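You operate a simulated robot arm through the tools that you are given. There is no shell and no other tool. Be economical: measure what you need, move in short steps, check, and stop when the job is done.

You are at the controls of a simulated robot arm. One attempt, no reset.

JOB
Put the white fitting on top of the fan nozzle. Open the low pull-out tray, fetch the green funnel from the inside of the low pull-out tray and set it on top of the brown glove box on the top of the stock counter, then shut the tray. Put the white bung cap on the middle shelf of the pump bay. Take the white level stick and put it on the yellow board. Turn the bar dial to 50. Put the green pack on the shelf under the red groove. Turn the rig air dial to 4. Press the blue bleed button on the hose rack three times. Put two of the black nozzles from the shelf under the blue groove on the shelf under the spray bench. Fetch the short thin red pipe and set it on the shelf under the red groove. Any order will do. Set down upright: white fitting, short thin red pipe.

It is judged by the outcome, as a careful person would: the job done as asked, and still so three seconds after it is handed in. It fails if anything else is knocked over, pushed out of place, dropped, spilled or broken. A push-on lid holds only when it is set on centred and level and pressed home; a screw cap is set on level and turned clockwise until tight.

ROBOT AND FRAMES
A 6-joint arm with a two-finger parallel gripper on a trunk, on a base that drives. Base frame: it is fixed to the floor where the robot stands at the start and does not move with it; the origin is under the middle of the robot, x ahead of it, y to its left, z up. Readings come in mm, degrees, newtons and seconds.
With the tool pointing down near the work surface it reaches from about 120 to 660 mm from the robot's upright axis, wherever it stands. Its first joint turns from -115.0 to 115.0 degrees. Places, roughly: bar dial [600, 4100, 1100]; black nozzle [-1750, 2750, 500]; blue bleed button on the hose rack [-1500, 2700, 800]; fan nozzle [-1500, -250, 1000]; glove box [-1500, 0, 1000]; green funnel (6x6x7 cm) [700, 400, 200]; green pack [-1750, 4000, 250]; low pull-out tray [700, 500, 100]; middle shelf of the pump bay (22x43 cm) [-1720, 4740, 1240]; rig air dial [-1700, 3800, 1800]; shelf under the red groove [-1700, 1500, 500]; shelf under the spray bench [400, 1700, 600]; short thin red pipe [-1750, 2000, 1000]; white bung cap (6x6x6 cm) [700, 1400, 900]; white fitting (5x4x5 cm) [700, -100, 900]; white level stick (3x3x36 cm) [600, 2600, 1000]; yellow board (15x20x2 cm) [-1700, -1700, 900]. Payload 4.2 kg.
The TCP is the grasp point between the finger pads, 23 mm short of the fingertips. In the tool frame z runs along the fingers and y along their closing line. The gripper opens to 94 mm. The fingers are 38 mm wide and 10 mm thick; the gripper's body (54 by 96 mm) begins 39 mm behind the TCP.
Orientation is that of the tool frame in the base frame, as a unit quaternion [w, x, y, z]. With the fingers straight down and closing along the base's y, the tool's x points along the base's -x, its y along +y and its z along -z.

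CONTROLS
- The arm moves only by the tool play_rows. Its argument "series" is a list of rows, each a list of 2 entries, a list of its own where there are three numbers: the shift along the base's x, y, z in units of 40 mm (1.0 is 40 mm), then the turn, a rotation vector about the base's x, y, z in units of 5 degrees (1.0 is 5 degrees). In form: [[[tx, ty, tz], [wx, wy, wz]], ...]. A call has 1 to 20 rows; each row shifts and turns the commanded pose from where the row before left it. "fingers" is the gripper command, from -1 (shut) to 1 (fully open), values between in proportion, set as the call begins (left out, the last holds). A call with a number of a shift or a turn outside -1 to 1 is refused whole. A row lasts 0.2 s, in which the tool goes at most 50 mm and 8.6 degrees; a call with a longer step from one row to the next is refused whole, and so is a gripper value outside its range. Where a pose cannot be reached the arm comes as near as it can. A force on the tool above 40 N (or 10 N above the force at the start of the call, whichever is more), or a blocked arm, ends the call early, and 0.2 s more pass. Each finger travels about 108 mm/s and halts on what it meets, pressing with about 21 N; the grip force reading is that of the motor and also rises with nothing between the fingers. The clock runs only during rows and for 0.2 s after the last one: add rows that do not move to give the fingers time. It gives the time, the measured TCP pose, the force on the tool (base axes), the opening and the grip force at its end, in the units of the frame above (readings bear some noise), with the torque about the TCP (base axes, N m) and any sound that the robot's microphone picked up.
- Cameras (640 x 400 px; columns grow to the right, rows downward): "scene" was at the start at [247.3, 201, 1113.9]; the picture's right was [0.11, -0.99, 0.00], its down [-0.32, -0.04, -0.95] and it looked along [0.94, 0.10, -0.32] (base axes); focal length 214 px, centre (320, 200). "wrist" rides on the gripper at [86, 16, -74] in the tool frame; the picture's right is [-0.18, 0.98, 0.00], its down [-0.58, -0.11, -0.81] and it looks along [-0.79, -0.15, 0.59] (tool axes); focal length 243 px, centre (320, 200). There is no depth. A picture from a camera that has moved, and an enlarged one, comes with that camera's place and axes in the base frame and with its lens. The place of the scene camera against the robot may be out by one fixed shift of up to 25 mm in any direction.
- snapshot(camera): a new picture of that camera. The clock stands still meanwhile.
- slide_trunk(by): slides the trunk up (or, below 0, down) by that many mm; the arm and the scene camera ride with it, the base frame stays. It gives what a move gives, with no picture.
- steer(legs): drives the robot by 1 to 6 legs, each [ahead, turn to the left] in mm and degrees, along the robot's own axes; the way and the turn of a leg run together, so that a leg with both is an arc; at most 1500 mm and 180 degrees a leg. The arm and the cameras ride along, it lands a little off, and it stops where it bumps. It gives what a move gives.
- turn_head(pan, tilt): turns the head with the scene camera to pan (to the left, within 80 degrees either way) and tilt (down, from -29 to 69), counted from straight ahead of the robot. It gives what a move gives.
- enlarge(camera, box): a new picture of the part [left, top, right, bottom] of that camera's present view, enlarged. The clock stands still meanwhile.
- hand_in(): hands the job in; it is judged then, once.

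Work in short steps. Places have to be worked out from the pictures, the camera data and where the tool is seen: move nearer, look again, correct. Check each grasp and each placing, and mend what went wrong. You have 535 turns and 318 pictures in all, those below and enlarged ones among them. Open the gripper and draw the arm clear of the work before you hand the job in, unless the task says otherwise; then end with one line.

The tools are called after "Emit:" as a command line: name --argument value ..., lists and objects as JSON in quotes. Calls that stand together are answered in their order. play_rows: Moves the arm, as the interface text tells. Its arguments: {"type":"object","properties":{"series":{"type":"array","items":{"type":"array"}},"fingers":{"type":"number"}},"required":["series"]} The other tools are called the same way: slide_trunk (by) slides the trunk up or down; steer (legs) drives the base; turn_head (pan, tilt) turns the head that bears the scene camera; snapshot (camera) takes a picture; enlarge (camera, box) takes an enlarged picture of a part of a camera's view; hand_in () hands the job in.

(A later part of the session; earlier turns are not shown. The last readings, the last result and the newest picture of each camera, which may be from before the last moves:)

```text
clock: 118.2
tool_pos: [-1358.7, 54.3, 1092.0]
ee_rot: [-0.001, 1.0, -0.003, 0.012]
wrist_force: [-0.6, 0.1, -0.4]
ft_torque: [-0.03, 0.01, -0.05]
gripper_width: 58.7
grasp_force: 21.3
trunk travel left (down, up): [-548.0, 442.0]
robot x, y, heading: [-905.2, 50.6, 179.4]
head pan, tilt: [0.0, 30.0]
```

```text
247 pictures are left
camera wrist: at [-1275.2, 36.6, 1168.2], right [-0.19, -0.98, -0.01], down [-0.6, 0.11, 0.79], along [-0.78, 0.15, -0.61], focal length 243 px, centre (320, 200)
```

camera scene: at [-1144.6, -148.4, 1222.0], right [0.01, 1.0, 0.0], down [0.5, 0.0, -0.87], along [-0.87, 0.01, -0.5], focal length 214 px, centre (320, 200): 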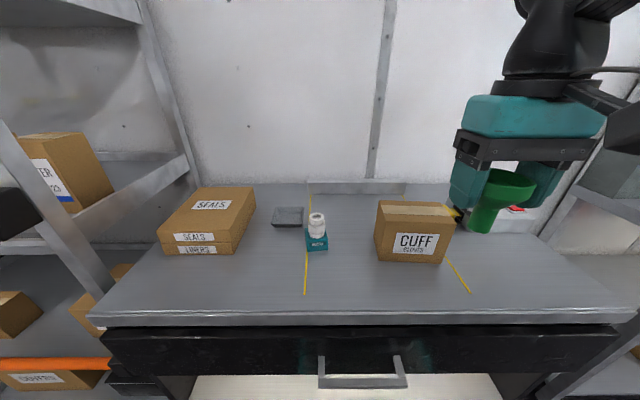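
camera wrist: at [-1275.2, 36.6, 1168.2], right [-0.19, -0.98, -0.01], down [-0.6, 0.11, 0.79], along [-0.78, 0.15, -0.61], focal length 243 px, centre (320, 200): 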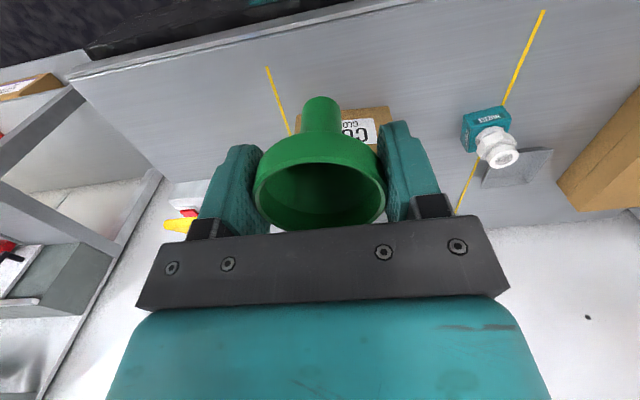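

CUFF box ≈ (-1503,38), top ≈ 970. I level the tool and shift +y so the wrist camera sees the box past the funnel.

Emit:
play_rows --series '[[[0, 0.9, 0], [0, 0.28, 0]], [[0, 0.9, 0], [0, 0, 0]], [[0, 0.9, 0], [0, 0, 0]]]'

Emit:
snapshot --camera "wrist"

Emit:
enlarge --camera "scene" --box '[340, 160, 500, 280]'

```text
clock: 119.0
tool_pos: [-1370.6, 163.5, 1091.6]
ee_rot: [-0.002, 1.0, -0.003, 0.0]
wrist_force: [-0.2, 0.6, -0.8]
ft_torque: [0.05, 0.03, -0.02]
gripper_width: 58.8
grasp_force: 21.4
out of reach, approached as far as the arm can: row 1, 2
trunk travel left (down, up): [-548.0, 442.0]
robot x, y, heading: [-900.2, 47.5, 179.2]
head pan, tilt: [0.0, 30.0]
```

```text
246 pictures are left
camera wrist: at [-1284.4, 143.6, 1165.6], right [-0.19, -0.98, 0.0], down [-0.58, 0.11, 0.81], along [-0.79, 0.15, -0.59], focal length 243 px, centre (320, 200)
```

wrist: 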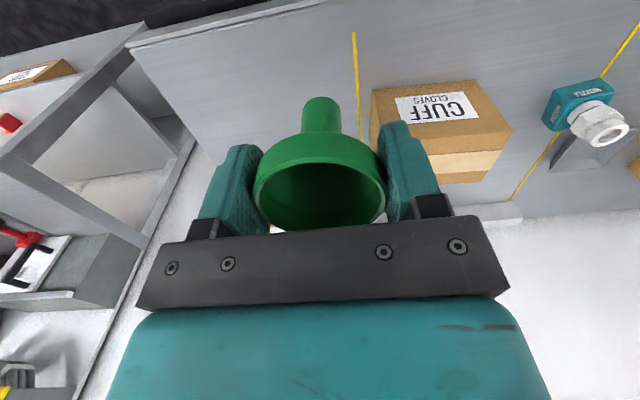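

```text
3.33 times, centred on (420, 220) of scene
camera zoom: at [-1144.6, -148.5, 1222.0], right [0.01, 1.0, 0.0], down [0.5, 0.0, -0.87], along [-0.87, 0.01, -0.5], focal length 715 px, centre (-13, 133)
```

zoom: 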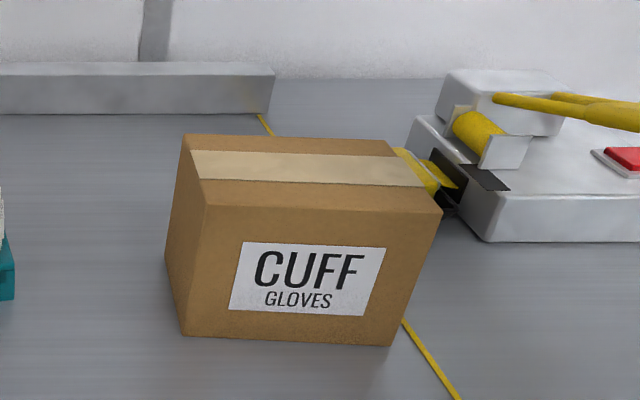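

Box top ≈ z 955, centre (-1522,41). Move over it.

Emit:
play_rows --series '[[[-0.76, -0.61, 0], [0, 0, 0]], [[-0.76, -0.61, 0], [0, 0, 0]], [[-0.76, -0.61, 0], [0, 0, 0]], [[-0.76, -0.61, 0], [0, 0, 0]], [[-0.76, -0.61, 0], [0, 0, 0]], [[0, 0, -0.6], [0, 0, 0]], [[0, 0, 0], [0, 0, 0]]]'

Emit:
snapshot --camera "wrist"

Emit:
enlarge --camera "scene" --box '[340, 80, 540, 280]'

```text
clock: 120.6
tool_pos: [-1520.8, 39.5, 1065.8]
ee_rot: [-0.002, 1.0, -0.003, -0.002]
wrist_force: [-0.8, 0.2, -0.6]
ft_torque: [0.03, -0.01, -0.01]
gripper_width: 58.6
grasp_force: 21.6
trunk travel left (down, up): [-548.0, 442.0]
robot x, y, heading: [-902.8, 45.2, 179.5]
head pan, tilt: [0.0, 30.0]
```

```text
244 pictures are left
camera wrist: at [-1434.2, 20.8, 1139.8], right [-0.19, -0.98, 0.0], down [-0.58, 0.11, 0.81], along [-0.79, 0.15, -0.59], focal length 243 px, centre (320, 200)
```

wrist: 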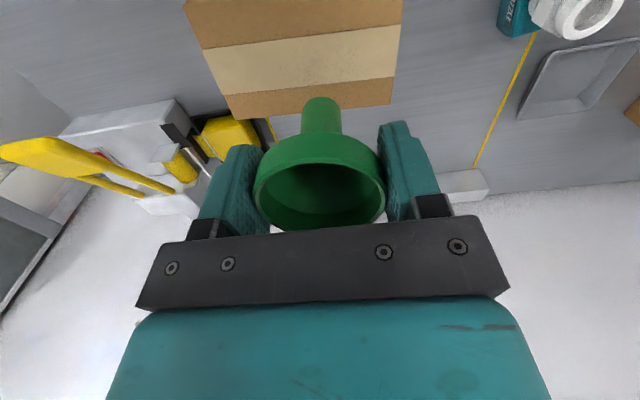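

```text
2.00 times, centred on (440, 180) of scene
camera zoom: at [-1144.6, -148.5, 1222.0], right [0.01, 1.0, 0.0], down [0.5, 0.0, -0.87], along [-0.87, 0.01, -0.5], focal length 429 px, centre (80, 240)
```

zoom: 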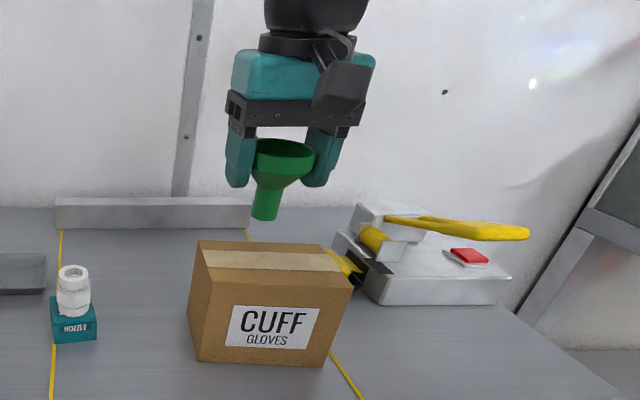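

Top centre refined to (-1513,48). Adjust and lower.

Emit:
play_rows --series '[[[0.2, 0.2, -0.3], [0, 0, 0]], [[0, 0, -0.4], [0, 0, 0]], [[0, 0, 0], [0, 0, 0]]]'

Emit:
enlarge --camera "scene" --box '[360, 120, 500, 260]'

```text
clock: 121.4
tool_pos: [-1512.9, 47.0, 1038.6]
ee_rot: [-0.001, 1.0, -0.002, 0.0]
wrist_force: [0.3, -0.2, 0.5]
ft_torque: [0.01, -0.01, -0.01]
gripper_width: 58.6
grasp_force: 21.3
trunk travel left (down, up): [-548.0, 442.0]
robot x, y, heading: [-903.6, 47.6, 179.5]
head pan, tilt: [0.0, 30.0]
```

```text
2.86 times, centred on (430, 190) of scene
camera zoom: at [-1144.7, -148.4, 1222.0], right [0.01, 1.0, 0.0], down [0.5, 0.0, -0.87], along [-0.87, 0.01, -0.5], focal length 613 px, centre (6, 229)
```

zoom: 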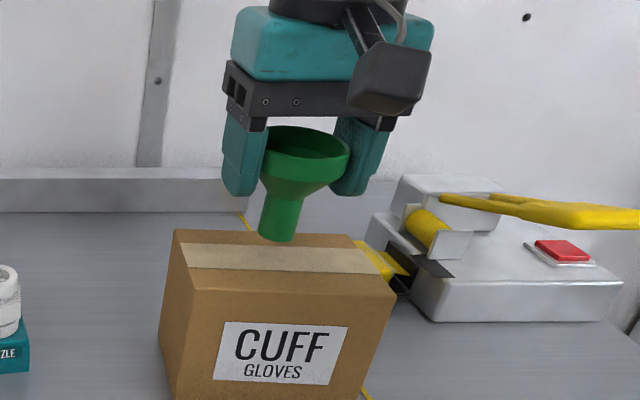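

Emit:
play_rows --series '[[[0, 0, -0.1], [0, 0, 0]], [[0, 0, -0.1], [0, 0, 0]], [[0, 0, -0.05], [0, 0, 0]], [[0, 0, 0], [0, 0, 0]]]'

Emit:
play_rows --series '[[[0, 0, -0.05], [0, 0, 0]], [[0, 0, 0], [0, 0, 0]]]'

Emit:
play_rows --series '[[[0, 0, -0.05], [0, 0, 0]], [[0, 0, 0], [0, 0, 0]]]'

Emit:
enlarge --camera "scene" --box '[360, 120, 500, 260]'

```text
clock: 122.4
tool_pos: [-1514.2, 47.1, 1030.1]
ee_rot: [-0.002, 1.0, -0.004, -0.001]
wrist_force: [-0.2, 0.3, -0.7]
ft_torque: [-0.01, 0.01, -0.01]
gripper_width: 58.7
grasp_force: 21.2
trunk travel left (down, up): [-548.0, 442.0]
robot x, y, heading: [-905.1, 46.5, 179.5]
head pan, tilt: [0.0, 30.0]
```

```text
clock: 123.0
tool_pos: [-1513.1, 47.5, 1026.1]
ee_rot: [-0.002, 1.0, -0.002, 0.0]
wrist_force: [1.0, -0.6, 0.3]
ft_torque: [0.02, 0.0, 0.02]
gripper_width: 58.9
grasp_force: 21.0
trunk travel left (down, up): [-548.0, 442.0]
robot x, y, heading: [-904.0, 46.7, 179.6]
head pan, tilt: [0.0, 30.0]
```

```text
clock: 123.6
tool_pos: [-1514.5, 48.1, 1024.9]
ee_rot: [-0.002, 1.0, -0.002, 0.0]
wrist_force: [0.0, 0.1, -0.8]
ft_torque: [0.0, 0.02, -0.02]
gripper_width: 58.6
grasp_force: 21.0
trunk travel left (down, up): [-548.0, 442.0]
robot x, y, heading: [-905.6, 50.4, 179.4]
head pan, tilt: [0.0, 30.0]
```

```text
2.86 times, centred on (430, 190) of scene
camera zoom: at [-1144.7, -148.4, 1222.0], right [0.01, 1.0, 0.0], down [0.5, 0.0, -0.87], along [-0.87, 0.01, -0.5], focal length 613 px, centre (6, 229)
```

zoom: 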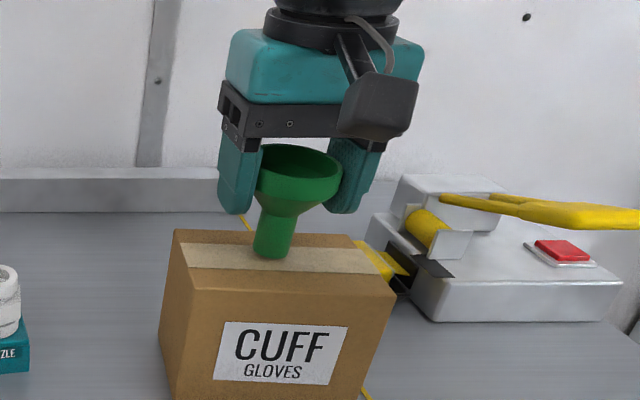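

Emit:
play_rows --series '[[[0, 0, -0.05], [0, 0, 0]], [[0, 0, 0], [0, 0, 0]]]'

Emit:
play_rows --series '[[[0, 0, -0.05], [0, 0, 0]], [[0, 0, 0], [0, 0, 0]]]'

Emit:
play_rows --series '[[[0, 0, -0.05], [0, 0, 0]], [[0, 0, 0], [0, 0, 0]]]'

```text
clock: 124.2
tool_pos: [-1514.3, 46.6, 1023.5]
ee_rot: [-0.002, 1.0, -0.003, 0.0]
wrist_force: [0.3, 0.3, -0.6]
ft_torque: [-0.02, 0.02, 0.01]
gripper_width: 58.7
grasp_force: 20.5
trunk travel left (down, up): [-548.0, 442.0]
robot x, y, heading: [-902.1, 49.7, 179.6]
head pan, tilt: [0.0, 30.0]
```

```text
clock: 124.8
tool_pos: [-1514.3, 47.1, 1020.0]
ee_rot: [-0.001, 1.0, -0.002, 0.001]
wrist_force: [0.1, 0.1, 0.2]
ft_torque: [0.01, -0.02, -0.01]
gripper_width: 58.6
grasp_force: 20.9
trunk travel left (down, up): [-548.0, 442.0]
robot x, y, heading: [-900.7, 51.3, 179.6]
head pan, tilt: [0.0, 30.0]
```

```text
clock: 125.4
tool_pos: [-1513.9, 47.1, 1020.9]
ee_rot: [-0.001, 1.0, -0.002, -0.003]
wrist_force: [-0.5, -0.6, 16.8]
ft_torque: [-0.03, 0.04, -0.02]
gripper_width: 58.7
grasp_force: 21.3
trunk travel left (down, up): [-548.0, 442.0]
robot x, y, heading: [-904.1, 48.8, 179.4]
head pan, tilt: [0.0, 30.0]
```

Contact at 17 N. Ease 0.8 mm, open partly, and look before rising.

Emit:
play_rows --series '[[[0, 0, 0.02], [0, 0, 0]], [[0, 0, 0], [0, 0, 0]]]' --fingers 0.5

Emit:
play_rows --series '[[[0, 0, 0.3], [0, 0, 0]], [[0, 0, 0.6], [0, 0, 0]], [[0, 0, 0.8], [0, 0, 0]], [[0, 0, 0.8], [0, 0, 0]]]'

Emit:
enlarge --camera "scene" --box '[360, 120, 500, 260]'

```text
clock: 126.0
tool_pos: [-1514.2, 47.9, 1020.2]
ee_rot: [-0.001, 1.0, -0.002, 0.001]
wrist_force: [-0.4, 0.2, -0.1]
ft_torque: [0.01, -0.03, 0.0]
gripper_width: 70.4
grasp_force: 0.2
trunk travel left (down, up): [-548.0, 442.0]
robot x, y, heading: [-903.2, 47.6, 179.7]
head pan, tilt: [0.0, 30.0]
```

```text
clock: 127.0
tool_pos: [-1511.7, 46.2, 1119.9]
ee_rot: [-0.001, 1.0, -0.002, 0.0]
wrist_force: [-0.8, -0.1, -0.2]
ft_torque: [0.01, 0.02, 0.02]
gripper_width: 70.6
grasp_force: 0.1
trunk travel left (down, up): [-548.0, 442.0]
robot x, y, heading: [-902.7, 49.5, 179.5]
head pan, tilt: [0.0, 30.0]
```

```text
2.86 times, centred on (430, 190) of scene
camera zoom: at [-1144.7, -148.4, 1222.0], right [0.01, 1.0, 0.0], down [0.5, 0.0, -0.87], along [-0.87, 0.01, -0.5], focal length 613 px, centre (6, 229)
```

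zoom: 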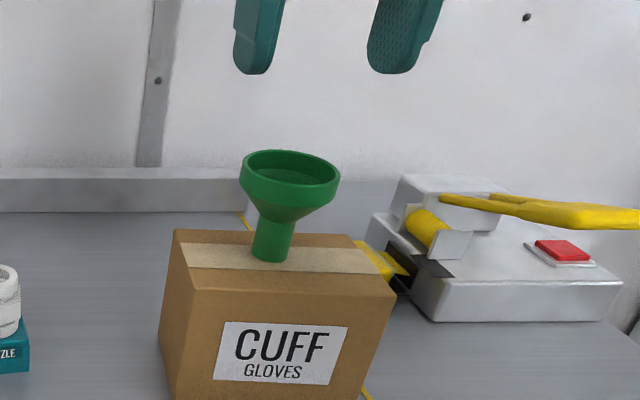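

The funnel stands on the glove box. Now back to shut the tray: retract, then drive (arm kept high).

Emit:
play_rows --series '[[[0.8, 0, 0.2], [0, 0, 0]], [[0.8, 0, 0], [0, 0, 0]], [[0.8, 0, 0], [0, 0, 0]], [[0.8, 0, 0], [0, 0, 0]]]' --fingers -1

Emit:
steer --legs '[[-300, 0], [0, -149.5], [570, 0], [0, -30]]'

Emit:
turn_head --pan 0 --tilt 50

Emit:
snapshot --camera "scene"

```text
clock: 128.0
tool_pos: [-1386.4, 48.3, 1125.3]
ee_rot: [-0.002, 1.0, -0.003, 0.001]
wrist_force: [0.8, -0.5, 0.3]
ft_torque: [0.03, -0.02, 0.01]
gripper_width: 0.1
grasp_force: 21.2
trunk travel left (down, up): [-548.0, 442.0]
robot x, y, heading: [-902.8, 49.4, 179.6]
head pan, tilt: [0.0, 30.0]
```

```text
clock: 140.5
tool_pos: [369.9, 354.1, 1125.0]
ee_rot: [0.001, -0.011, 1.0, -0.002]
wrist_force: [0.4, -0.2, 0.0]
ft_torque: [-0.03, 0.0, -0.01]
gripper_width: 0.1
grasp_force: 21.4
trunk travel left (down, up): [-548.0, 442.0]
robot x, y, heading: [-111.7, 339.7, 1.1]
head pan, tilt: [0.0, 30.0]
```

```text
clock: 141.3
tool_pos: [370.8, 354.9, 1126.0]
ee_rot: [0.0, -0.011, 1.0, -0.002]
wrist_force: [0.2, 0.0, 0.7]
ft_torque: [-0.04, 0.01, 0.02]
gripper_width: 0.1
grasp_force: 20.6
trunk travel left (down, up): [-548.0, 442.0]
robot x, y, heading: [-114.4, 338.4, 0.9]
head pan, tilt: [0.0, 50.0]
```

```text
239 pictures are left
camera scene: at [115.0, 535.4, 1192.6], right [0.02, -1.0, 0.0], down [-0.77, -0.01, -0.64], along [0.64, 0.01, -0.77], focal length 214 px, centre (320, 200)
```

scene: 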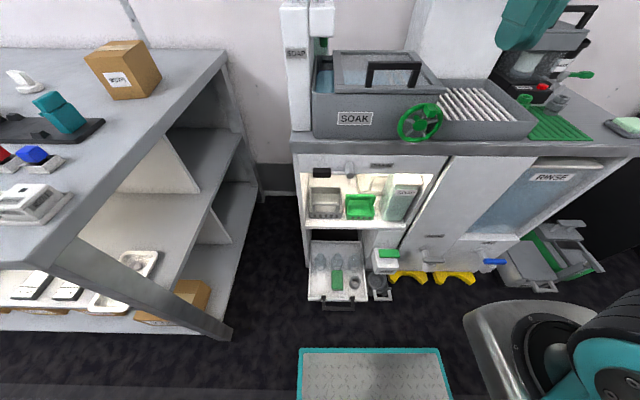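

Lower the trunk fully, then move the closed gripper to x≈300, y≈458 high above the floor before descending.

Emit:
slide_trunk --by -400

Emit:
slide_trunk --by -148

Emit:
play_rows --series '[[[-0.4, 0.6, -0.8], [0, 0, 0]], [[-0.5, 0.6, -0.8], [0, 0, 0]], [[-0.5, 0.6, -0.8], [0, 0, 0]], [[-0.5, 0.6, -0.8], [0, 0, 0]], [[0, 0.2, -0.9], [0, 0, 0]], [[0, 0, -0.9], [0, 0, 0]], [[0, 0, -0.9], [0, 0, 0]]]'

Emit:
snapshot --camera "scene"

Emit:
snapshot --camera "wrist"

```text
clock: 145.1
tool_pos: [369.6, 354.6, 725.4]
ee_rot: [0.0, -0.01, 1.0, -0.002]
wrist_force: [-0.1, -0.1, -0.2]
ft_torque: [-0.02, 0.0, 0.01]
gripper_width: 0.0
grasp_force: 20.7
trunk travel left (down, up): [-148.0, 842.0]
robot x, y, heading: [-109.7, 341.1, 1.1]
head pan, tilt: [0.0, 50.0]
```

```text
clock: 146.8
tool_pos: [370.4, 355.1, 577.6]
ee_rot: [0.0, -0.011, 1.0, -0.001]
wrist_force: [-0.3, -0.4, 0.1]
ft_torque: [0.03, 0.01, 0.01]
gripper_width: 0.0
grasp_force: 21.0
trunk travel left (down, up): [0.0, 990.0]
robot x, y, heading: [-109.5, 339.6, 1.1]
head pan, tilt: [0.0, 50.0]
```

```text
clock: 148.4
tool_pos: [293.6, 456.9, 342.2]
ee_rot: [0.001, -0.011, 1.0, -0.002]
wrist_force: [0.1, 0.2, -0.6]
ft_torque: [0.0, -0.01, 0.0]
gripper_width: 0.0
grasp_force: 20.7
trunk travel left (down, up): [0.0, 990.0]
robot x, y, heading: [-116.3, 341.4, 1.0]
head pan, tilt: [0.0, 50.0]
```

```text
238 pictures are left
camera scene: at [114.9, 535.4, 644.5], right [0.02, -1.0, 0.0], down [-0.77, -0.01, -0.64], along [0.64, 0.01, -0.77], focal length 214 px, centre (320, 200)
```

scene: 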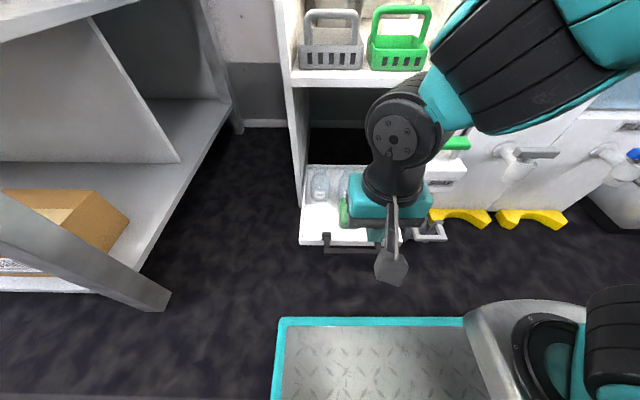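

```text
237 pictures are left
camera wrist: at [207.1, 470.6, 416.0], right [0.16, 0.99, 0.0], down [0.58, -0.09, 0.81], along [0.8, -0.13, -0.59], focal length 243 px, centre (320, 200)
```

wrist: 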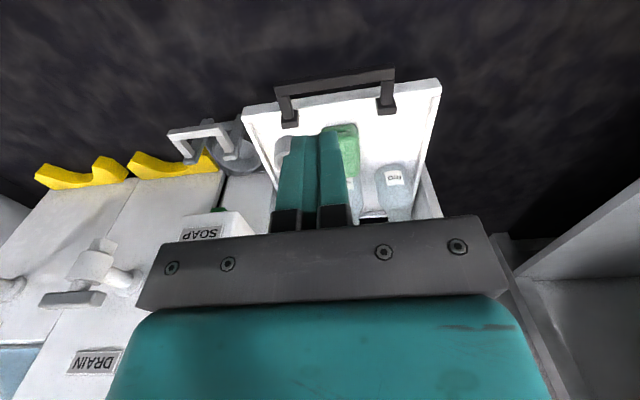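

Bar at (355,463,151). I shift to x≈310 and descend to bar height.

Emit:
play_rows --series '[[[0.4, 0.1, -0.6], [0, 0, 0]], [[0, 0, -0.8], [0, 0, 0]], [[0, 0, -0.8], [0, 0, 0]], [[0, 0, -0.8], [0, 0, 0]], [[0, 0, -0.8], [0, 0, 0]], [[0, 0, -0.8], [0, 0, 0]], [[0, 0, -0.2], [0, 0, 0]]]'

Emit:
snapshot --camera "wrist"

Emit:
snapshot --camera "scene"

```text
clock: 150.1
tool_pos: [310.3, 463.5, 150.4]
ee_rot: [0.001, -0.011, 1.0, -0.002]
wrist_force: [0.4, -0.6, -0.1]
ft_torque: [-0.03, -0.03, 0.0]
gripper_width: 0.1
grasp_force: 21.4
trunk travel left (down, up): [0.0, 990.0]
robot x, y, heading: [-118.8, 339.9, 0.9]
head pan, tilt: [0.0, 50.0]
```

```text
236 pictures are left
camera wrist: at [223.6, 477.6, 224.1], right [0.16, 0.99, 0.0], down [0.58, -0.09, 0.81], along [0.8, -0.13, -0.59], focal length 243 px, centre (320, 200)
```

wrist: 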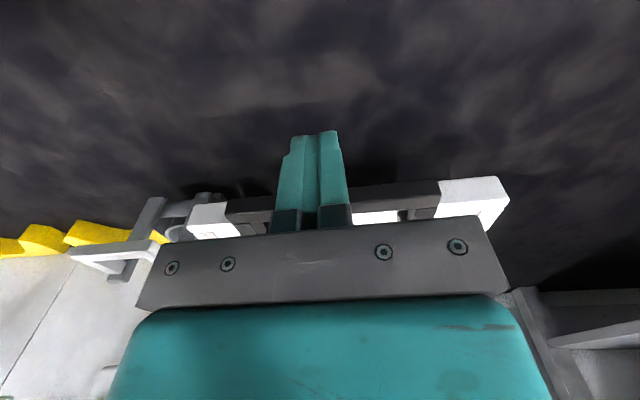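

```text
235 pictures are left
camera scene: at [115.0, 535.4, 644.5], right [0.02, -1.0, 0.0], down [-0.77, -0.01, -0.64], along [0.64, 0.01, -0.77], focal length 214 px, centre (320, 200)
```

scene: 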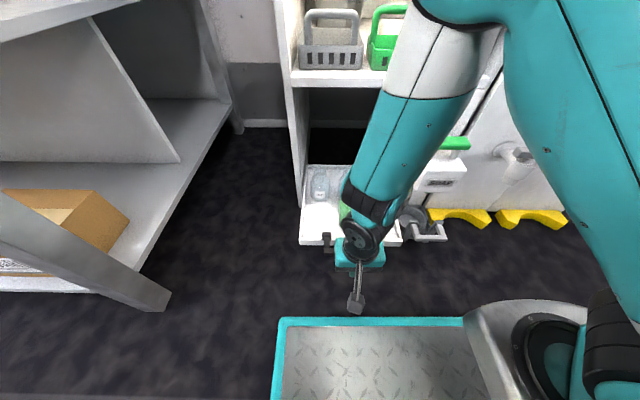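

Push the bar in slowly.

Emit:
play_rows --series '[[[0.2, 0, 0], [0, 0, 0]], [[0.2, 0, 0], [0, 0, 0]], [[0.2, 0, 0], [0, 0, 0]], [[0.2, 0, 0], [0, 0, 0]], [[0.25, 0, 0], [0, 0, 0]], [[0.25, 0, 0], [0, 0, 0]], [[0.25, 0, 0], [0, 0, 0]], [[0.25, 0, 0], [0, 0, 0]], [[0.25, 0, 0], [0, 0, 0]], [[0.25, 0, 0], [0, 0, 0]], [[0.25, 0, 0], [0, 0, 0]], [[0.25, 0, 0], [0, 0, 0]], [[0.25, 0, 0], [0, 0, 0]], [[0.25, 0, 0], [0, 0, 0]], [[0.25, 0, 0], [0, 0, 0]], [[0.25, 0, 0], [0, 0, 0]], [[0.25, 0, 0], [0, 0, 0]], [[0.2, 0, 0], [0, 0, 0]], [[0.15, 0, 0], [0, 0, 0]]]'

Emit:
snapshot --camera "scene"

```text
clock: 154.1
tool_pos: [485.3, 462.6, 151.3]
ee_rot: [0.001, -0.01, 1.0, -0.002]
wrist_force: [-2.4, 0.4, 0.0]
ft_torque: [0.03, 0.11, 0.01]
gripper_width: 0.1
grasp_force: 21.1
trunk travel left (down, up): [0.0, 990.0]
robot x, y, heading: [-117.1, 339.6, 0.9]
head pan, tilt: [0.0, 50.0]
```

```text
234 pictures are left
camera scene: at [115.0, 535.4, 644.5], right [0.02, -1.0, 0.0], down [-0.77, -0.01, -0.64], along [0.64, 0.01, -0.77], focal length 214 px, centre (320, 200)
```

scene: 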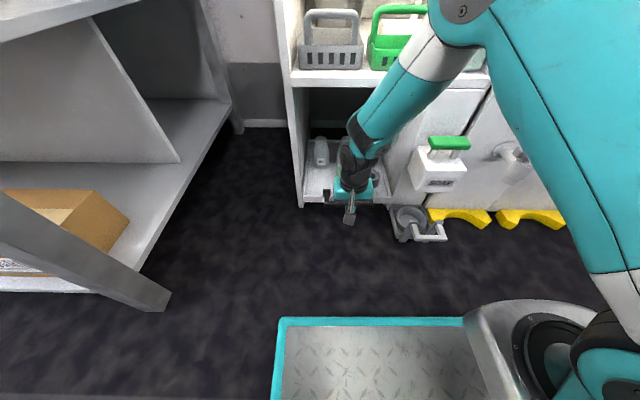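

Emit:
play_rows --series '[[[0.15, 0, 0], [0, 0, 0]], [[0.15, 0, 0], [0, 0, 0]], [[0.15, 0, 0], [0, 0, 0]], [[0.1, 0, 0], [0, 0, 0]], [[0.1, 0, 0], [0, 0, 0]], [[0.1, 0, 0], [0, 0, 0]], [[0.1, 0, 0], [0, 0, 0]]]'

```text
clock: 155.5
tool_pos: [509.1, 461.7, 148.5]
ee_rot: [-0.007, -0.013, 1.0, -0.003]
wrist_force: [0.0, -0.3, 0.0]
ft_torque: [-0.02, 0.01, 0.0]
gripper_width: 0.0
grasp_force: 21.1
trunk travel left (down, up): [0.0, 990.0]
robot x, y, heading: [-116.6, 343.8, 0.9]
head pan, tilt: [0.0, 50.0]
stopped in row 7: the force on the tool passed its limit at 48 N (the readings are from after the stop); the commanded pose is now the measured one
```

Hit the stop at x=509 as predicted (closed). Back off and verify.

Emit:
play_rows --series '[[[-0.5, 0, 0], [0, 0, 0]], [[-0.8, 0, 0], [0, 0, 0]], [[-0.8, 0, 0.2], [0, 0, 0]], [[-0.8, 0, 0.8], [0, 0, 0]], [[-0.5, 0, 1], [0, 0, 0]], [[0, 0, 1], [0, 0, 0]], [[0, 0, 1], [0, 0, 0]], [[0, 0, 1], [0, 0, 0]], [[0, 0, 1], [0, 0, 0]], [[0, 0, 1], [0, 0, 0]], [[0, -0.5, 1], [0, 0, 0]]]'

Emit:
enlarge --camera "scene" --box '[260, 100, 460, 260]'

```text
clock: 157.9
tool_pos: [374.1, 439.1, 470.9]
ee_rot: [-0.008, -0.013, 1.0, -0.004]
wrist_force: [-0.5, 0.1, 0.7]
ft_torque: [-0.03, -0.01, -0.02]
gripper_width: 0.1
grasp_force: 21.6
trunk travel left (down, up): [0.0, 990.0]
robot x, y, heading: [-116.7, 340.4, 1.0]
head pan, tilt: [0.0, 50.0]
```

```text
2.50 times, centred on (360, 180) of scene
camera zoom: at [114.6, 535.5, 644.5], right [0.02, -1.0, 0.0], down [-0.77, -0.01, -0.64], along [0.64, 0.01, -0.77], focal length 536 px, centre (220, 250)
```

zoom: 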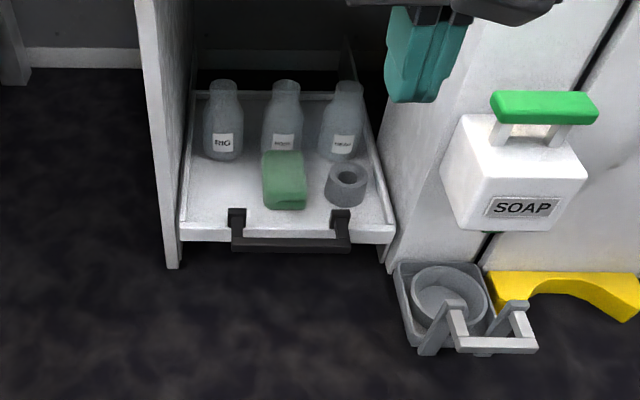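

Tray shut and contents in place. Next the bung cap: raise the trunk, move toward y≈1000 and look at the spray bench.

Emit:
slide_trunk --by 400

Emit:
slide_trunk --by 150

Emit:
steer --legs '[[-350, 0], [0, 70]]'

Emit:
turn_head --pan -30 --tilt 20

Emit:
snapshot --camera "scene"

```text
clock: 161.7
tool_pos: [376.0, 440.1, 870.2]
ee_rot: [-0.008, -0.013, 1.0, -0.003]
wrist_force: [0.7, -0.9, 0.1]
ft_torque: [-0.01, 0.0, 0.02]
gripper_width: 0.0
grasp_force: 20.7
trunk travel left (down, up): [-400.0, 590.0]
robot x, y, heading: [-113.9, 340.4, 1.0]
head pan, tilt: [0.0, 50.0]
```

```text
clock: 163.5
tool_pos: [374.4, 439.5, 1020.1]
ee_rot: [-0.007, -0.013, 1.0, -0.004]
wrist_force: [-1.0, -0.6, 0.7]
ft_torque: [-0.02, -0.01, -0.03]
gripper_width: 0.1
grasp_force: 20.9
trunk travel left (down, up): [-550.0, 440.0]
robot x, y, heading: [-112.1, 340.9, 1.0]
head pan, tilt: [0.0, 50.0]
```

```text
clock: 168.9
tool_pos: [-408.4, 829.2, 1019.9]
ee_rot: [-0.004, -0.599, 0.801, -0.008]
wrist_force: [0.3, -0.2, 0.1]
ft_torque: [0.02, 0.0, 0.02]
gripper_width: 0.0
grasp_force: 20.7
trunk travel left (down, up): [-550.0, 440.0]
robot x, y, heading: [-463.3, 334.2, 73.1]
head pan, tilt: [0.0, 50.0]
```

```text
clock: 169.8
tool_pos: [-407.8, 829.5, 1019.3]
ee_rot: [-0.004, -0.599, 0.801, -0.008]
wrist_force: [0.1, 0.5, -0.2]
ft_torque: [-0.01, 0.02, -0.01]
gripper_width: 0.0
grasp_force: 20.8
trunk travel left (down, up): [-550.0, 440.0]
robot x, y, heading: [-461.8, 333.1, 73.1]
head pan, tilt: [-30.0, 20.0]
```

```text
232 pictures are left
camera scene: at [-534.8, 595.8, 1240.0], right [0.68, -0.73, 0.0], down [-0.25, -0.23, -0.94], along [0.69, 0.64, -0.34], focal length 214 px, centre (320, 200)
```

scene: 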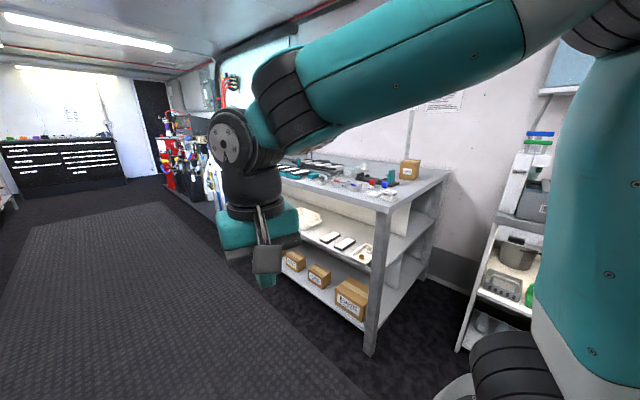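

Drive along to face the spray bench near y≈1400, with the arm raised.

Emit:
slide_trunk --by 130

Emit:
steer --legs '[[1080, 0], [0, -73]]'

Emit:
turn_head --pan 0 --tilt 40

Emit:
snapshot --camera "scene"

Emit:
snapshot --camera "wrist"

```text
clock: 171.4
tool_pos: [-407.3, 829.0, 1148.5]
ee_rot: [-0.004, -0.598, 0.801, -0.008]
wrist_force: [0.8, 0.0, -0.2]
ft_torque: [0.0, 0.0, 0.01]
gripper_width: 0.0
grasp_force: 21.3
trunk travel left (down, up): [-680.0, 310.0]
robot x, y, heading: [-460.8, 335.2, 73.1]
head pan, tilt: [-30.0, 20.0]
```

```text
clock: 179.9
tool_pos: [326.5, 1431.9, 1150.2]
ee_rot: [-0.009, -0.008, 1.0, -0.004]
wrist_force: [-0.3, -0.8, -0.7]
ft_torque: [0.01, 0.02, 0.01]
gripper_width: 0.0
grasp_force: 21.0
trunk travel left (down, up): [-680.0, 310.0]
robot x, y, heading: [-164.9, 1337.9, 0.4]
head pan, tilt: [-30.0, 20.0]
```

```text
clock: 180.9
tool_pos: [324.2, 1431.6, 1150.3]
ee_rot: [-0.007, -0.008, 1.0, -0.004]
wrist_force: [-0.2, -0.4, 0.0]
ft_torque: [-0.02, 0.01, 0.01]
gripper_width: 0.0
grasp_force: 21.2
trunk travel left (down, up): [-680.0, 310.0]
robot x, y, heading: [-166.8, 1335.7, 0.6]
head pan, tilt: [0.0, 40.0]
```

```text
231 pictures are left
camera scene: at [74.8, 1529.3, 1338.7], right [0.01, -1.0, 0.0], down [-0.64, 0.0, -0.77], along [0.77, 0.01, -0.64], focal length 214 px, centre (320, 200)
```

scene: 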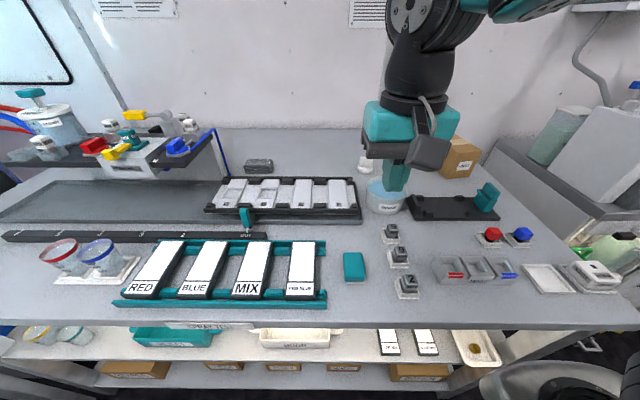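

```text
230 pictures are left
camera wrist: at [240.5, 1445.6, 1225.2], right [0.17, 0.99, -0.01], down [0.59, -0.09, 0.8], along [0.79, -0.14, -0.6], focal length 243 px, centre (320, 200)
```

wrist: 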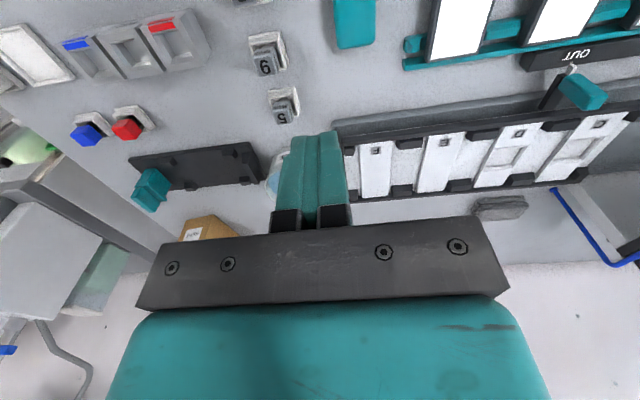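

Emit:
play_rows --series '[[[0, 0.9, 0], [0, 0, 0]], [[0, 0.9, 0], [0, 0, 0]], [[0, 0.9, 0], [0, 0, 0]], [[0, 0.9, 0], [0, 0, 0]]]'

Emit:
enlarge --camera "scene" --box '[340, 120, 500, 240]'

Emit:
snapshot --camera "wrist"

```text
clock: 181.9
tool_pos: [325.7, 1575.4, 1150.5]
ee_rot: [-0.006, -0.006, 1.0, -0.002]
wrist_force: [0.5, -0.1, 0.1]
ft_torque: [0.03, -0.01, 0.0]
gripper_width: 0.0
grasp_force: 21.1
trunk travel left (down, up): [-680.0, 310.0]
robot x, y, heading: [-166.0, 1336.2, 0.6]
head pan, tilt: [0.0, 40.0]
```

```text
3.33 times, centred on (420, 180) of scene
camera zoom: at [74.7, 1529.0, 1338.8], right [0.01, -1.0, 0.0], down [-0.64, 0.0, -0.77], along [0.77, 0.01, -0.64], focal length 715 px, centre (-13, 267)
```

zoom: 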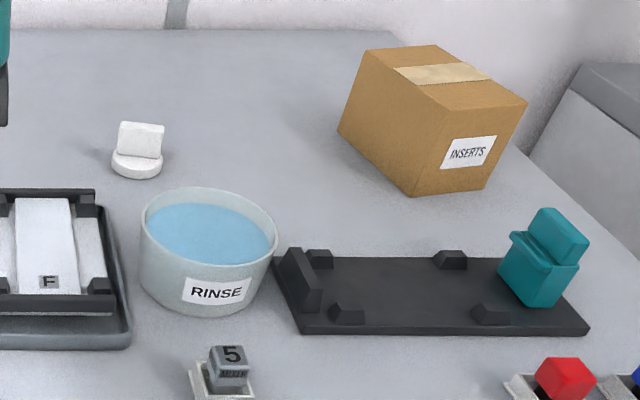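

```text
228 pictures are left
camera wrist: at [239.1, 1588.7, 1225.8], right [0.17, 0.99, -0.01], down [0.59, -0.1, 0.8], along [0.79, -0.14, -0.6], focal length 243 px, centre (320, 200)
```

wrist: 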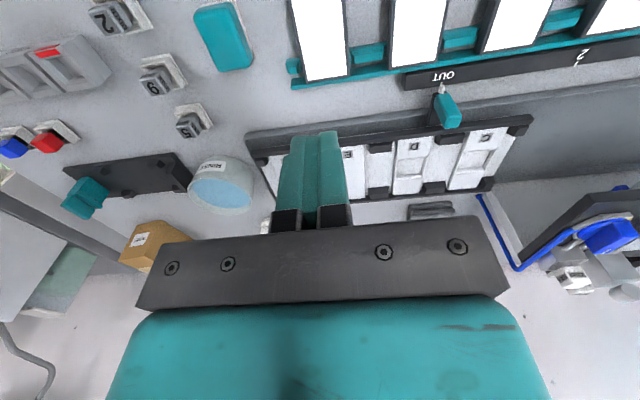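

The bung cap (disc with a thin grip tab) is far back. I drive forward as near as possible and view with the wrist.

Emit:
steer --legs '[[100, 0]]'

Emit:
play_rows --series '[[[0.8, -0.4, 0], [0.1, 0.1, 0]], [[0.8, -0.4, 0], [0, 0, 0]], [[0.8, -0.4, 0], [0, 0, 0]]]' --fingers 0.5

Emit:
snapshot --camera "wrist"

Emit:
snapshot --camera "scene"

```text
clock: 183.0
tool_pos: [425.3, 1576.8, 1151.3]
ee_rot: [-0.008, -0.008, 1.0, -0.004]
wrist_force: [-0.2, -0.5, 0.2]
ft_torque: [0.02, -0.02, -0.04]
gripper_width: 0.0
grasp_force: 21.1
trunk travel left (down, up): [-680.0, 310.0]
robot x, y, heading: [-66.2, 1338.3, 0.4]
head pan, tilt: [0.0, 40.0]
```

```text
clock: 183.8
tool_pos: [520.0, 1523.9, 1150.6]
ee_rot: [-0.012, -0.008, 1.0, 0.001]
wrist_force: [-1.1, 0.1, 0.7]
ft_torque: [-0.04, -0.02, 0.04]
gripper_width: 70.5
grasp_force: 0.0
trunk travel left (down, up): [-680.0, 310.0]
robot x, y, heading: [-64.1, 1338.7, 0.6]
head pan, tilt: [0.0, 40.0]
```

```text
227 pictures are left
camera wrist: at [434.9, 1537.3, 1226.5], right [0.17, 0.99, 0.0], down [0.6, -0.1, 0.79], along [0.78, -0.13, -0.61], focal length 243 px, centre (320, 200)
```

wrist: 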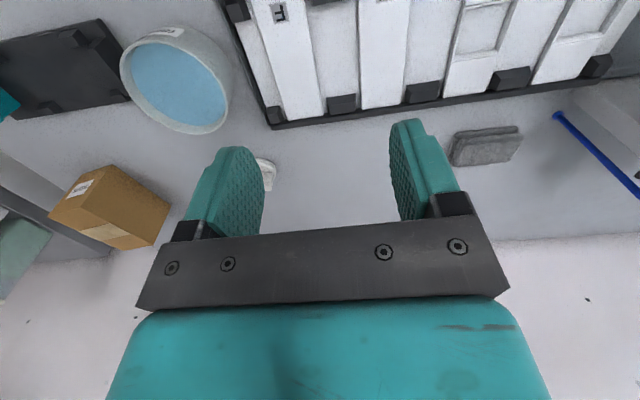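

```text
226 pictures are left
camera scene: at [174.5, 1530.4, 1338.7], right [0.01, -1.0, 0.0], down [-0.64, -0.01, -0.77], along [0.77, 0.01, -0.64], focal length 214 px, centre (320, 200)
```

scene: 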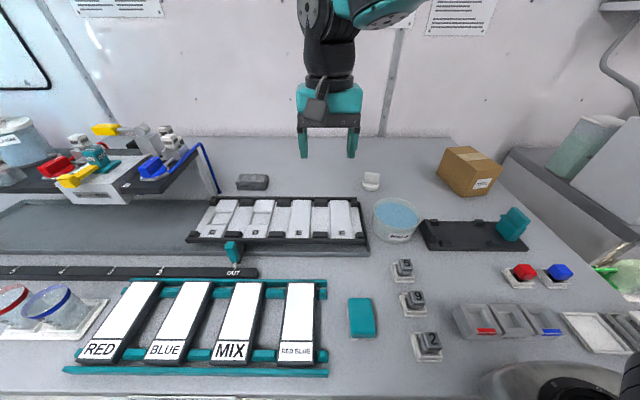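

Cap ≈ (738,1380,915). I creep the base closer in a small step.

Emit:
turn_head --pan 0 --tilt 69

Emit:
snapshot --camera "scene"

```text
clock: 184.8
tool_pos: [520.4, 1524.2, 1150.7]
ee_rot: [-0.011, -0.008, 1.0, 0.001]
wrist_force: [0.2, -0.6, -0.8]
ft_torque: [-0.01, 0.02, 0.02]
gripper_width: 70.4
grasp_force: 0.1
trunk travel left (down, up): [-680.0, 310.0]
robot x, y, heading: [-65.0, 1333.8, 0.5]
head pan, tilt: [0.0, 68.8]
```

```text
225 pictures are left
camera scene: at [145.8, 1530.0, 1302.6], right [0.01, -1.0, 0.0], down [-0.93, -0.01, -0.36], along [0.36, 0.0, -0.93], focal length 214 px, centre (320, 200)
```

scene: 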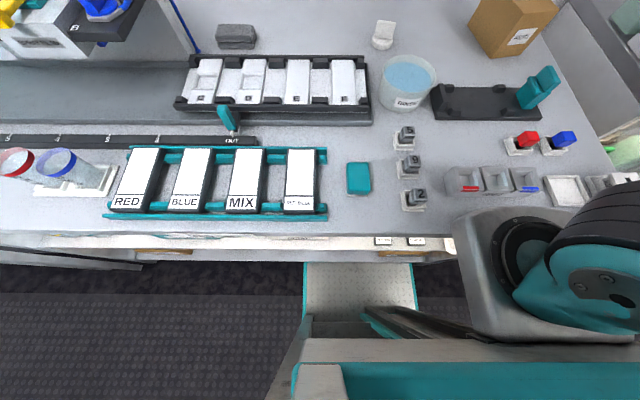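

Emit:
steer --legs '[[60, 0]]'

Emit:
snapshot --camera "scene"

```text
clock: 185.7
tool_pos: [560.3, 1525.0, 1149.7]
ee_rot: [-0.012, -0.009, 1.0, 0.002]
wrist_force: [-0.2, 0.6, 0.1]
ft_torque: [-0.05, -0.01, 0.0]
gripper_width: 70.5
grasp_force: 0.0
trunk travel left (down, up): [-680.0, 310.0]
robot x, y, heading: [-19.6, 1335.6, 0.3]
head pan, tilt: [0.0, 68.8]
stopped in leg 1: the robot was blocked; the commanded pose is now the measured one
```

```text
224 pictures are left
camera scene: at [186.3, 1530.9, 1302.5], right [0.01, -1.0, 0.0], down [-0.93, -0.01, -0.36], along [0.36, 0.0, -0.93], focal length 214 px, centre (320, 200)
```

scene: 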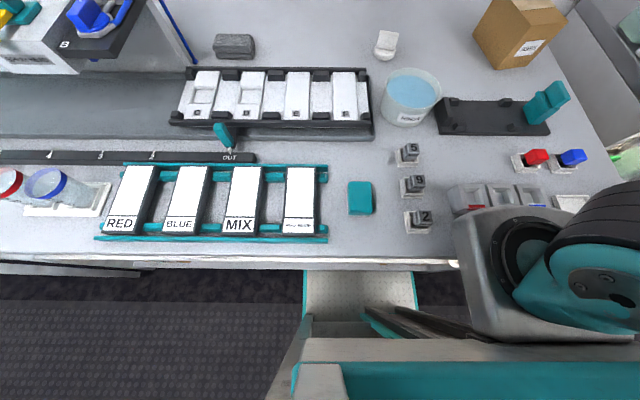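

Blocked at x≈-20 (bench front). I zoom at the cap to see its shape.

Emit:
enlarge --camera "scene" --box '[340, 0, 440, 80]'

Emit:
turn_head --pan -10 --tilt 30

Emit:
enlarge --camera "scene" --box '[280, 130, 400, 230]'

```text
5.00 times, centred on (390, 40) of scene
camera zoom: at [186.3, 1530.9, 1302.5], right [0.01, -1.0, 0.0], down [-0.93, -0.01, -0.36], along [0.36, 0.0, -0.93], focal length 1072 px, centre (-30, 1000)
```

zoom: 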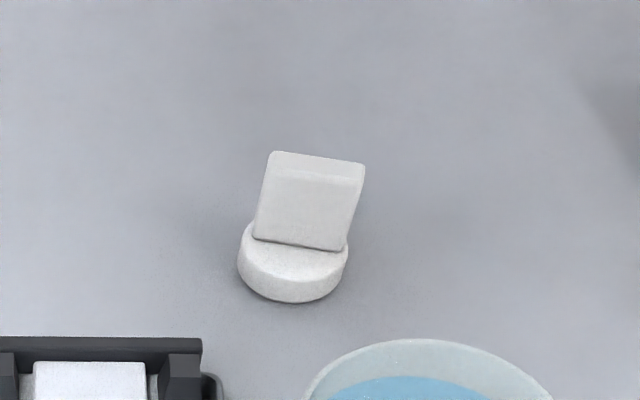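

```text
clock: 186.8
tool_pos: [559.9, 1525.7, 1150.6]
ee_rot: [-0.013, -0.01, 1.0, 0.0]
wrist_force: [-0.9, -0.4, -0.4]
ft_torque: [0.03, -0.01, 0.01]
gripper_width: 70.6
grasp_force: 0.1
trunk travel left (down, up): [-680.0, 310.0]
robot x, y, heading: [-23.3, 1340.5, 0.6]
head pan, tilt: [-10.0, 30.0]
```

```text
4.00 times, centred on (340, 180) of scene
camera zoom: at [219.6, 1515.5, 1353.9], right [-0.16, -0.99, 0.0], down [-0.49, 0.08, -0.87], along [0.85, -0.14, -0.5], focal length 858 px, centre (240, 280)
```

zoom: 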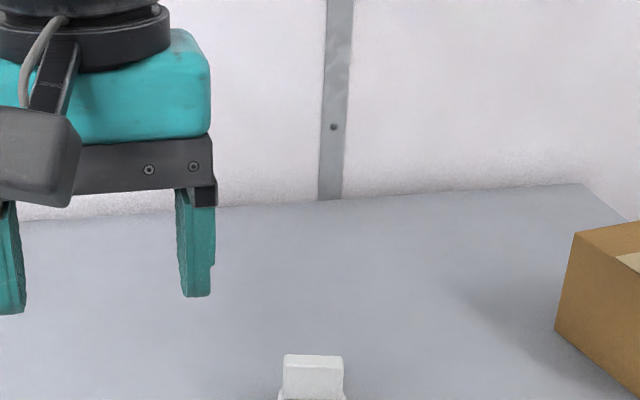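

The tab is ~55 mm wide along y. I'll reach with the tool tilted forward; first flip the tool 180° about z so the wrist camera ends on top.

Emit:
play_rows --series '[[[0, -0.2, 0], [0, 0, 1]], [[0, -0.2, 0], [0, 0, 1]], [[0, -0.2, 0], [0, 0, 1]], [[0, -0.2, 0], [0, 0, 1]], [[0, -0.2, 0], [0, 0, 1]], [[0, -0.2, 0], [0, 0, 1]], [[0, -0.2, 0], [0, 0, 1]], [[0, -0.2, 0], [0, 0, 1]], [[0, -0.2, 0], [0, 0, 1]], [[0, -0.2, 0], [0, 0, 1]], [[0, -0.2, 0], [0, 0, 1]], [[0, -0.2, 0], [0, 0, 1]], [[0, -0.2, 0], [0, 0, 1]], [[0, -0.2, 0], [0, 0, 1]], [[0, -0.2, 0], [0, 0, 1]], [[0, -0.2, 0], [0, 0, 1]], [[0, -0.2, 0], [0, 0, 1]], [[0, -0.2, 0], [0, 0, 1]], [[0, 0, 0], [0, 0, 1]], [[0, 0, 0], [0, 0, 1]]]'

Emit:
play_rows --series '[[[0, 0, 0], [0, 0, 1]], [[0, 0, 0], [0, 0, 1]], [[0, 0, 0], [0, 0, 1]], [[0, 0, 0], [0, 0, 1]], [[0, 0, 0], [0, 0, 1]], [[0, 0, 0], [0, 0, 1]], [[0, 0, 0], [0, 0, 1]], [[0, 0, 0], [0, 0, 1]], [[0, 0, 0], [0, 0, 1]], [[0, 0, 0], [0, 0, 1]], [[0, 0, 0], [0, 0, 1]], [[0, 0, 0], [0, 0, 1]], [[0, 0, 0], [0, 0, 1]], [[0, 0, 0], [0, 0, 1]], [[0, 0, 0], [0, 0, 1]], [[0, 0, 0], [0, 0, 1]]]'

```text
clock: 191.0
tool_pos: [559.1, 1381.8, 1150.2]
ee_rot: [0.008, 0.772, -0.635, 0.009]
wrist_force: [-0.5, -0.3, -0.5]
ft_torque: [0.02, 0.01, -0.02]
gripper_width: 70.4
grasp_force: 0.0
trunk travel left (down, up): [-680.0, 310.0]
robot x, y, heading: [-23.8, 1335.5, 0.9]
head pan, tilt: [-10.0, 30.0]
```

```text
clock: 194.4
tool_pos: [561.0, 1381.8, 1148.9]
ee_rot: [0.0, 1.0, 0.009, 0.013]
wrist_force: [0.2, 0.3, 0.4]
ft_torque: [0.03, 0.01, 0.01]
gripper_width: 70.6
grasp_force: 0.0
trunk travel left (down, up): [-680.0, 310.0]
robot x, y, heading: [-20.2, 1342.3, 0.4]
head pan, tilt: [-10.0, 30.0]
```

Now tilt forward 45° while advancing to above/in front of the cap.

Emit:
play_rows --series '[[[0.2, 0, -0.2], [0, -1, 0]], [[0.2, 0, -0.2], [0, -1, 0]], [[0.2, 0, -0.2], [0, -1, 0]], [[0.2, 0, -0.2], [0, -1, 0]], [[0.2, 0, -0.2], [0, -1, 0]], [[0.2, 0, -0.2], [0, -1, 0]], [[0.2, 0, -0.2], [0, -1, 0]], [[0.2, 0, -0.2], [0, -1, 0]], [[0.2, 0, -0.2], [0, -0.7, 0]]]' --fingers 0.7

Emit:
snapshot --camera "wrist"

Emit:
snapshot --camera "scene"

```text
clock: 196.4
tool_pos: [633.1, 1382.5, 1079.1]
ee_rot: [0.004, 0.924, 0.008, 0.382]
wrist_force: [-0.1, 0.7, -0.1]
ft_torque: [0.0, -0.03, -0.01]
gripper_width: 80.2
grasp_force: 0.0
trunk travel left (down, up): [-680.0, 310.0]
robot x, y, heading: [-23.0, 1339.0, 0.7]
head pan, tilt: [-10.0, 30.0]
```

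```text
221 pictures are left
camera wrist: at [641.7, 1366.1, 1193.0], right [-0.12, -0.99, -0.12], down [-0.98, 0.1, 0.16], along [-0.14, 0.13, -0.98], focal length 243 px, centre (320, 200)
```

wrist: 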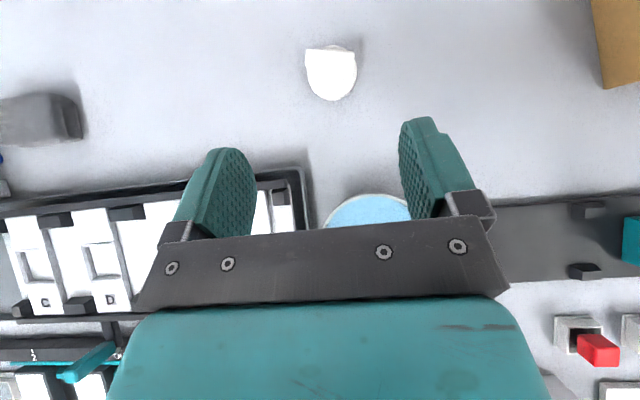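

```text
220 pictures are left
camera scene: at [219.5, 1515.4, 1354.1], right [-0.16, -0.99, 0.0], down [-0.49, 0.08, -0.87], along [0.85, -0.14, -0.5], focal length 214 px, centre (320, 200)
```

scene: 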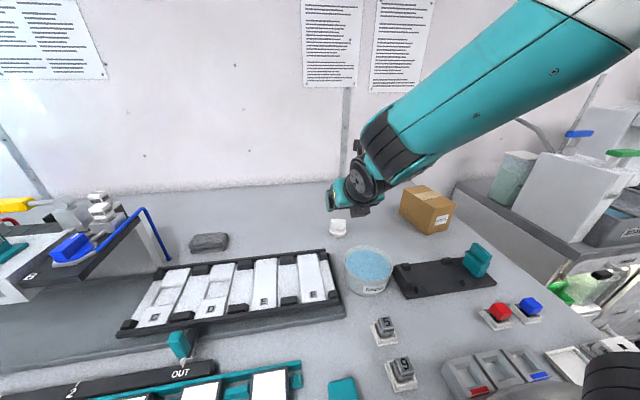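

Cap centre (742,1375). I line up along the tilted approach axis and advance partway.

Emit:
play_rows --series '[[[0.15, -0.15, -0.8], [0, 0, 0]], [[0.55, 0, -0.8], [0, 0, 0]], [[0.6, 0, -0.6], [0, 0, 0]], [[0, 0, 0], [0, 0, 0]]]'

Emit:
snapshot --camera "wrist"

Emit:
enlarge --camera "scene" --box '[280, 140, 440, 300]'

```text
clock: 197.4
tool_pos: [683.2, 1371.9, 989.3]
ee_rot: [0.004, 0.924, 0.007, 0.382]
wrist_force: [0.2, -0.4, 0.0]
ft_torque: [0.01, -0.01, -0.01]
gripper_width: 80.0
grasp_force: 0.1
trunk travel left (down, up): [-680.0, 310.0]
robot x, y, heading: [-21.7, 1333.9, 0.5]
head pan, tilt: [-10.0, 30.0]
```

```text
219 pictures are left
camera wrist: at [692.2, 1356.5, 1103.8], right [-0.12, -0.99, -0.12], down [-0.98, 0.1, 0.16], along [-0.15, 0.13, -0.98], focal length 243 px, centre (320, 200)
```

wrist: 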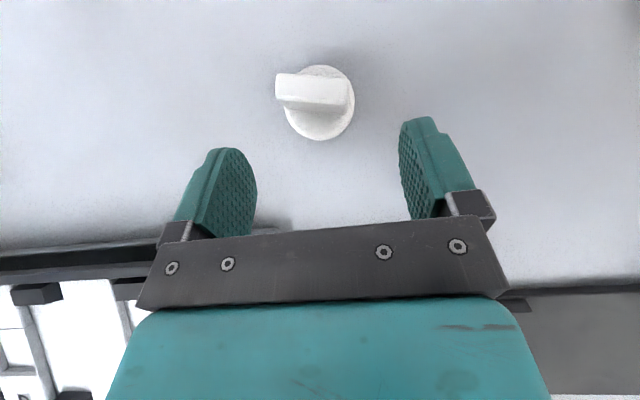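

```text
2.50 times, centred on (360, 220) of scene
camera zoom: at [219.5, 1515.4, 1354.0], right [-0.16, -0.99, 0.0], down [-0.49, 0.08, -0.87], along [0.85, -0.14, -0.5], focal length 536 px, centre (220, 150)
```

zoom: 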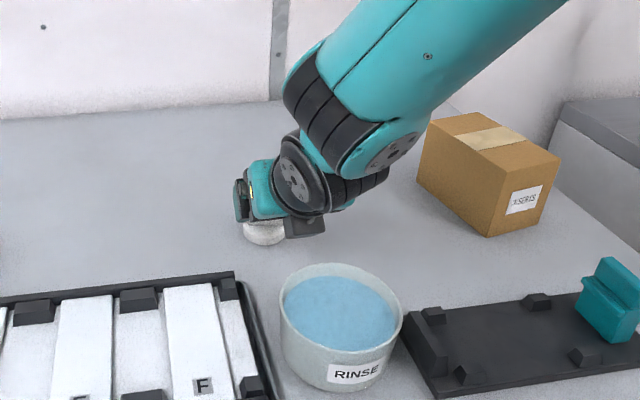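

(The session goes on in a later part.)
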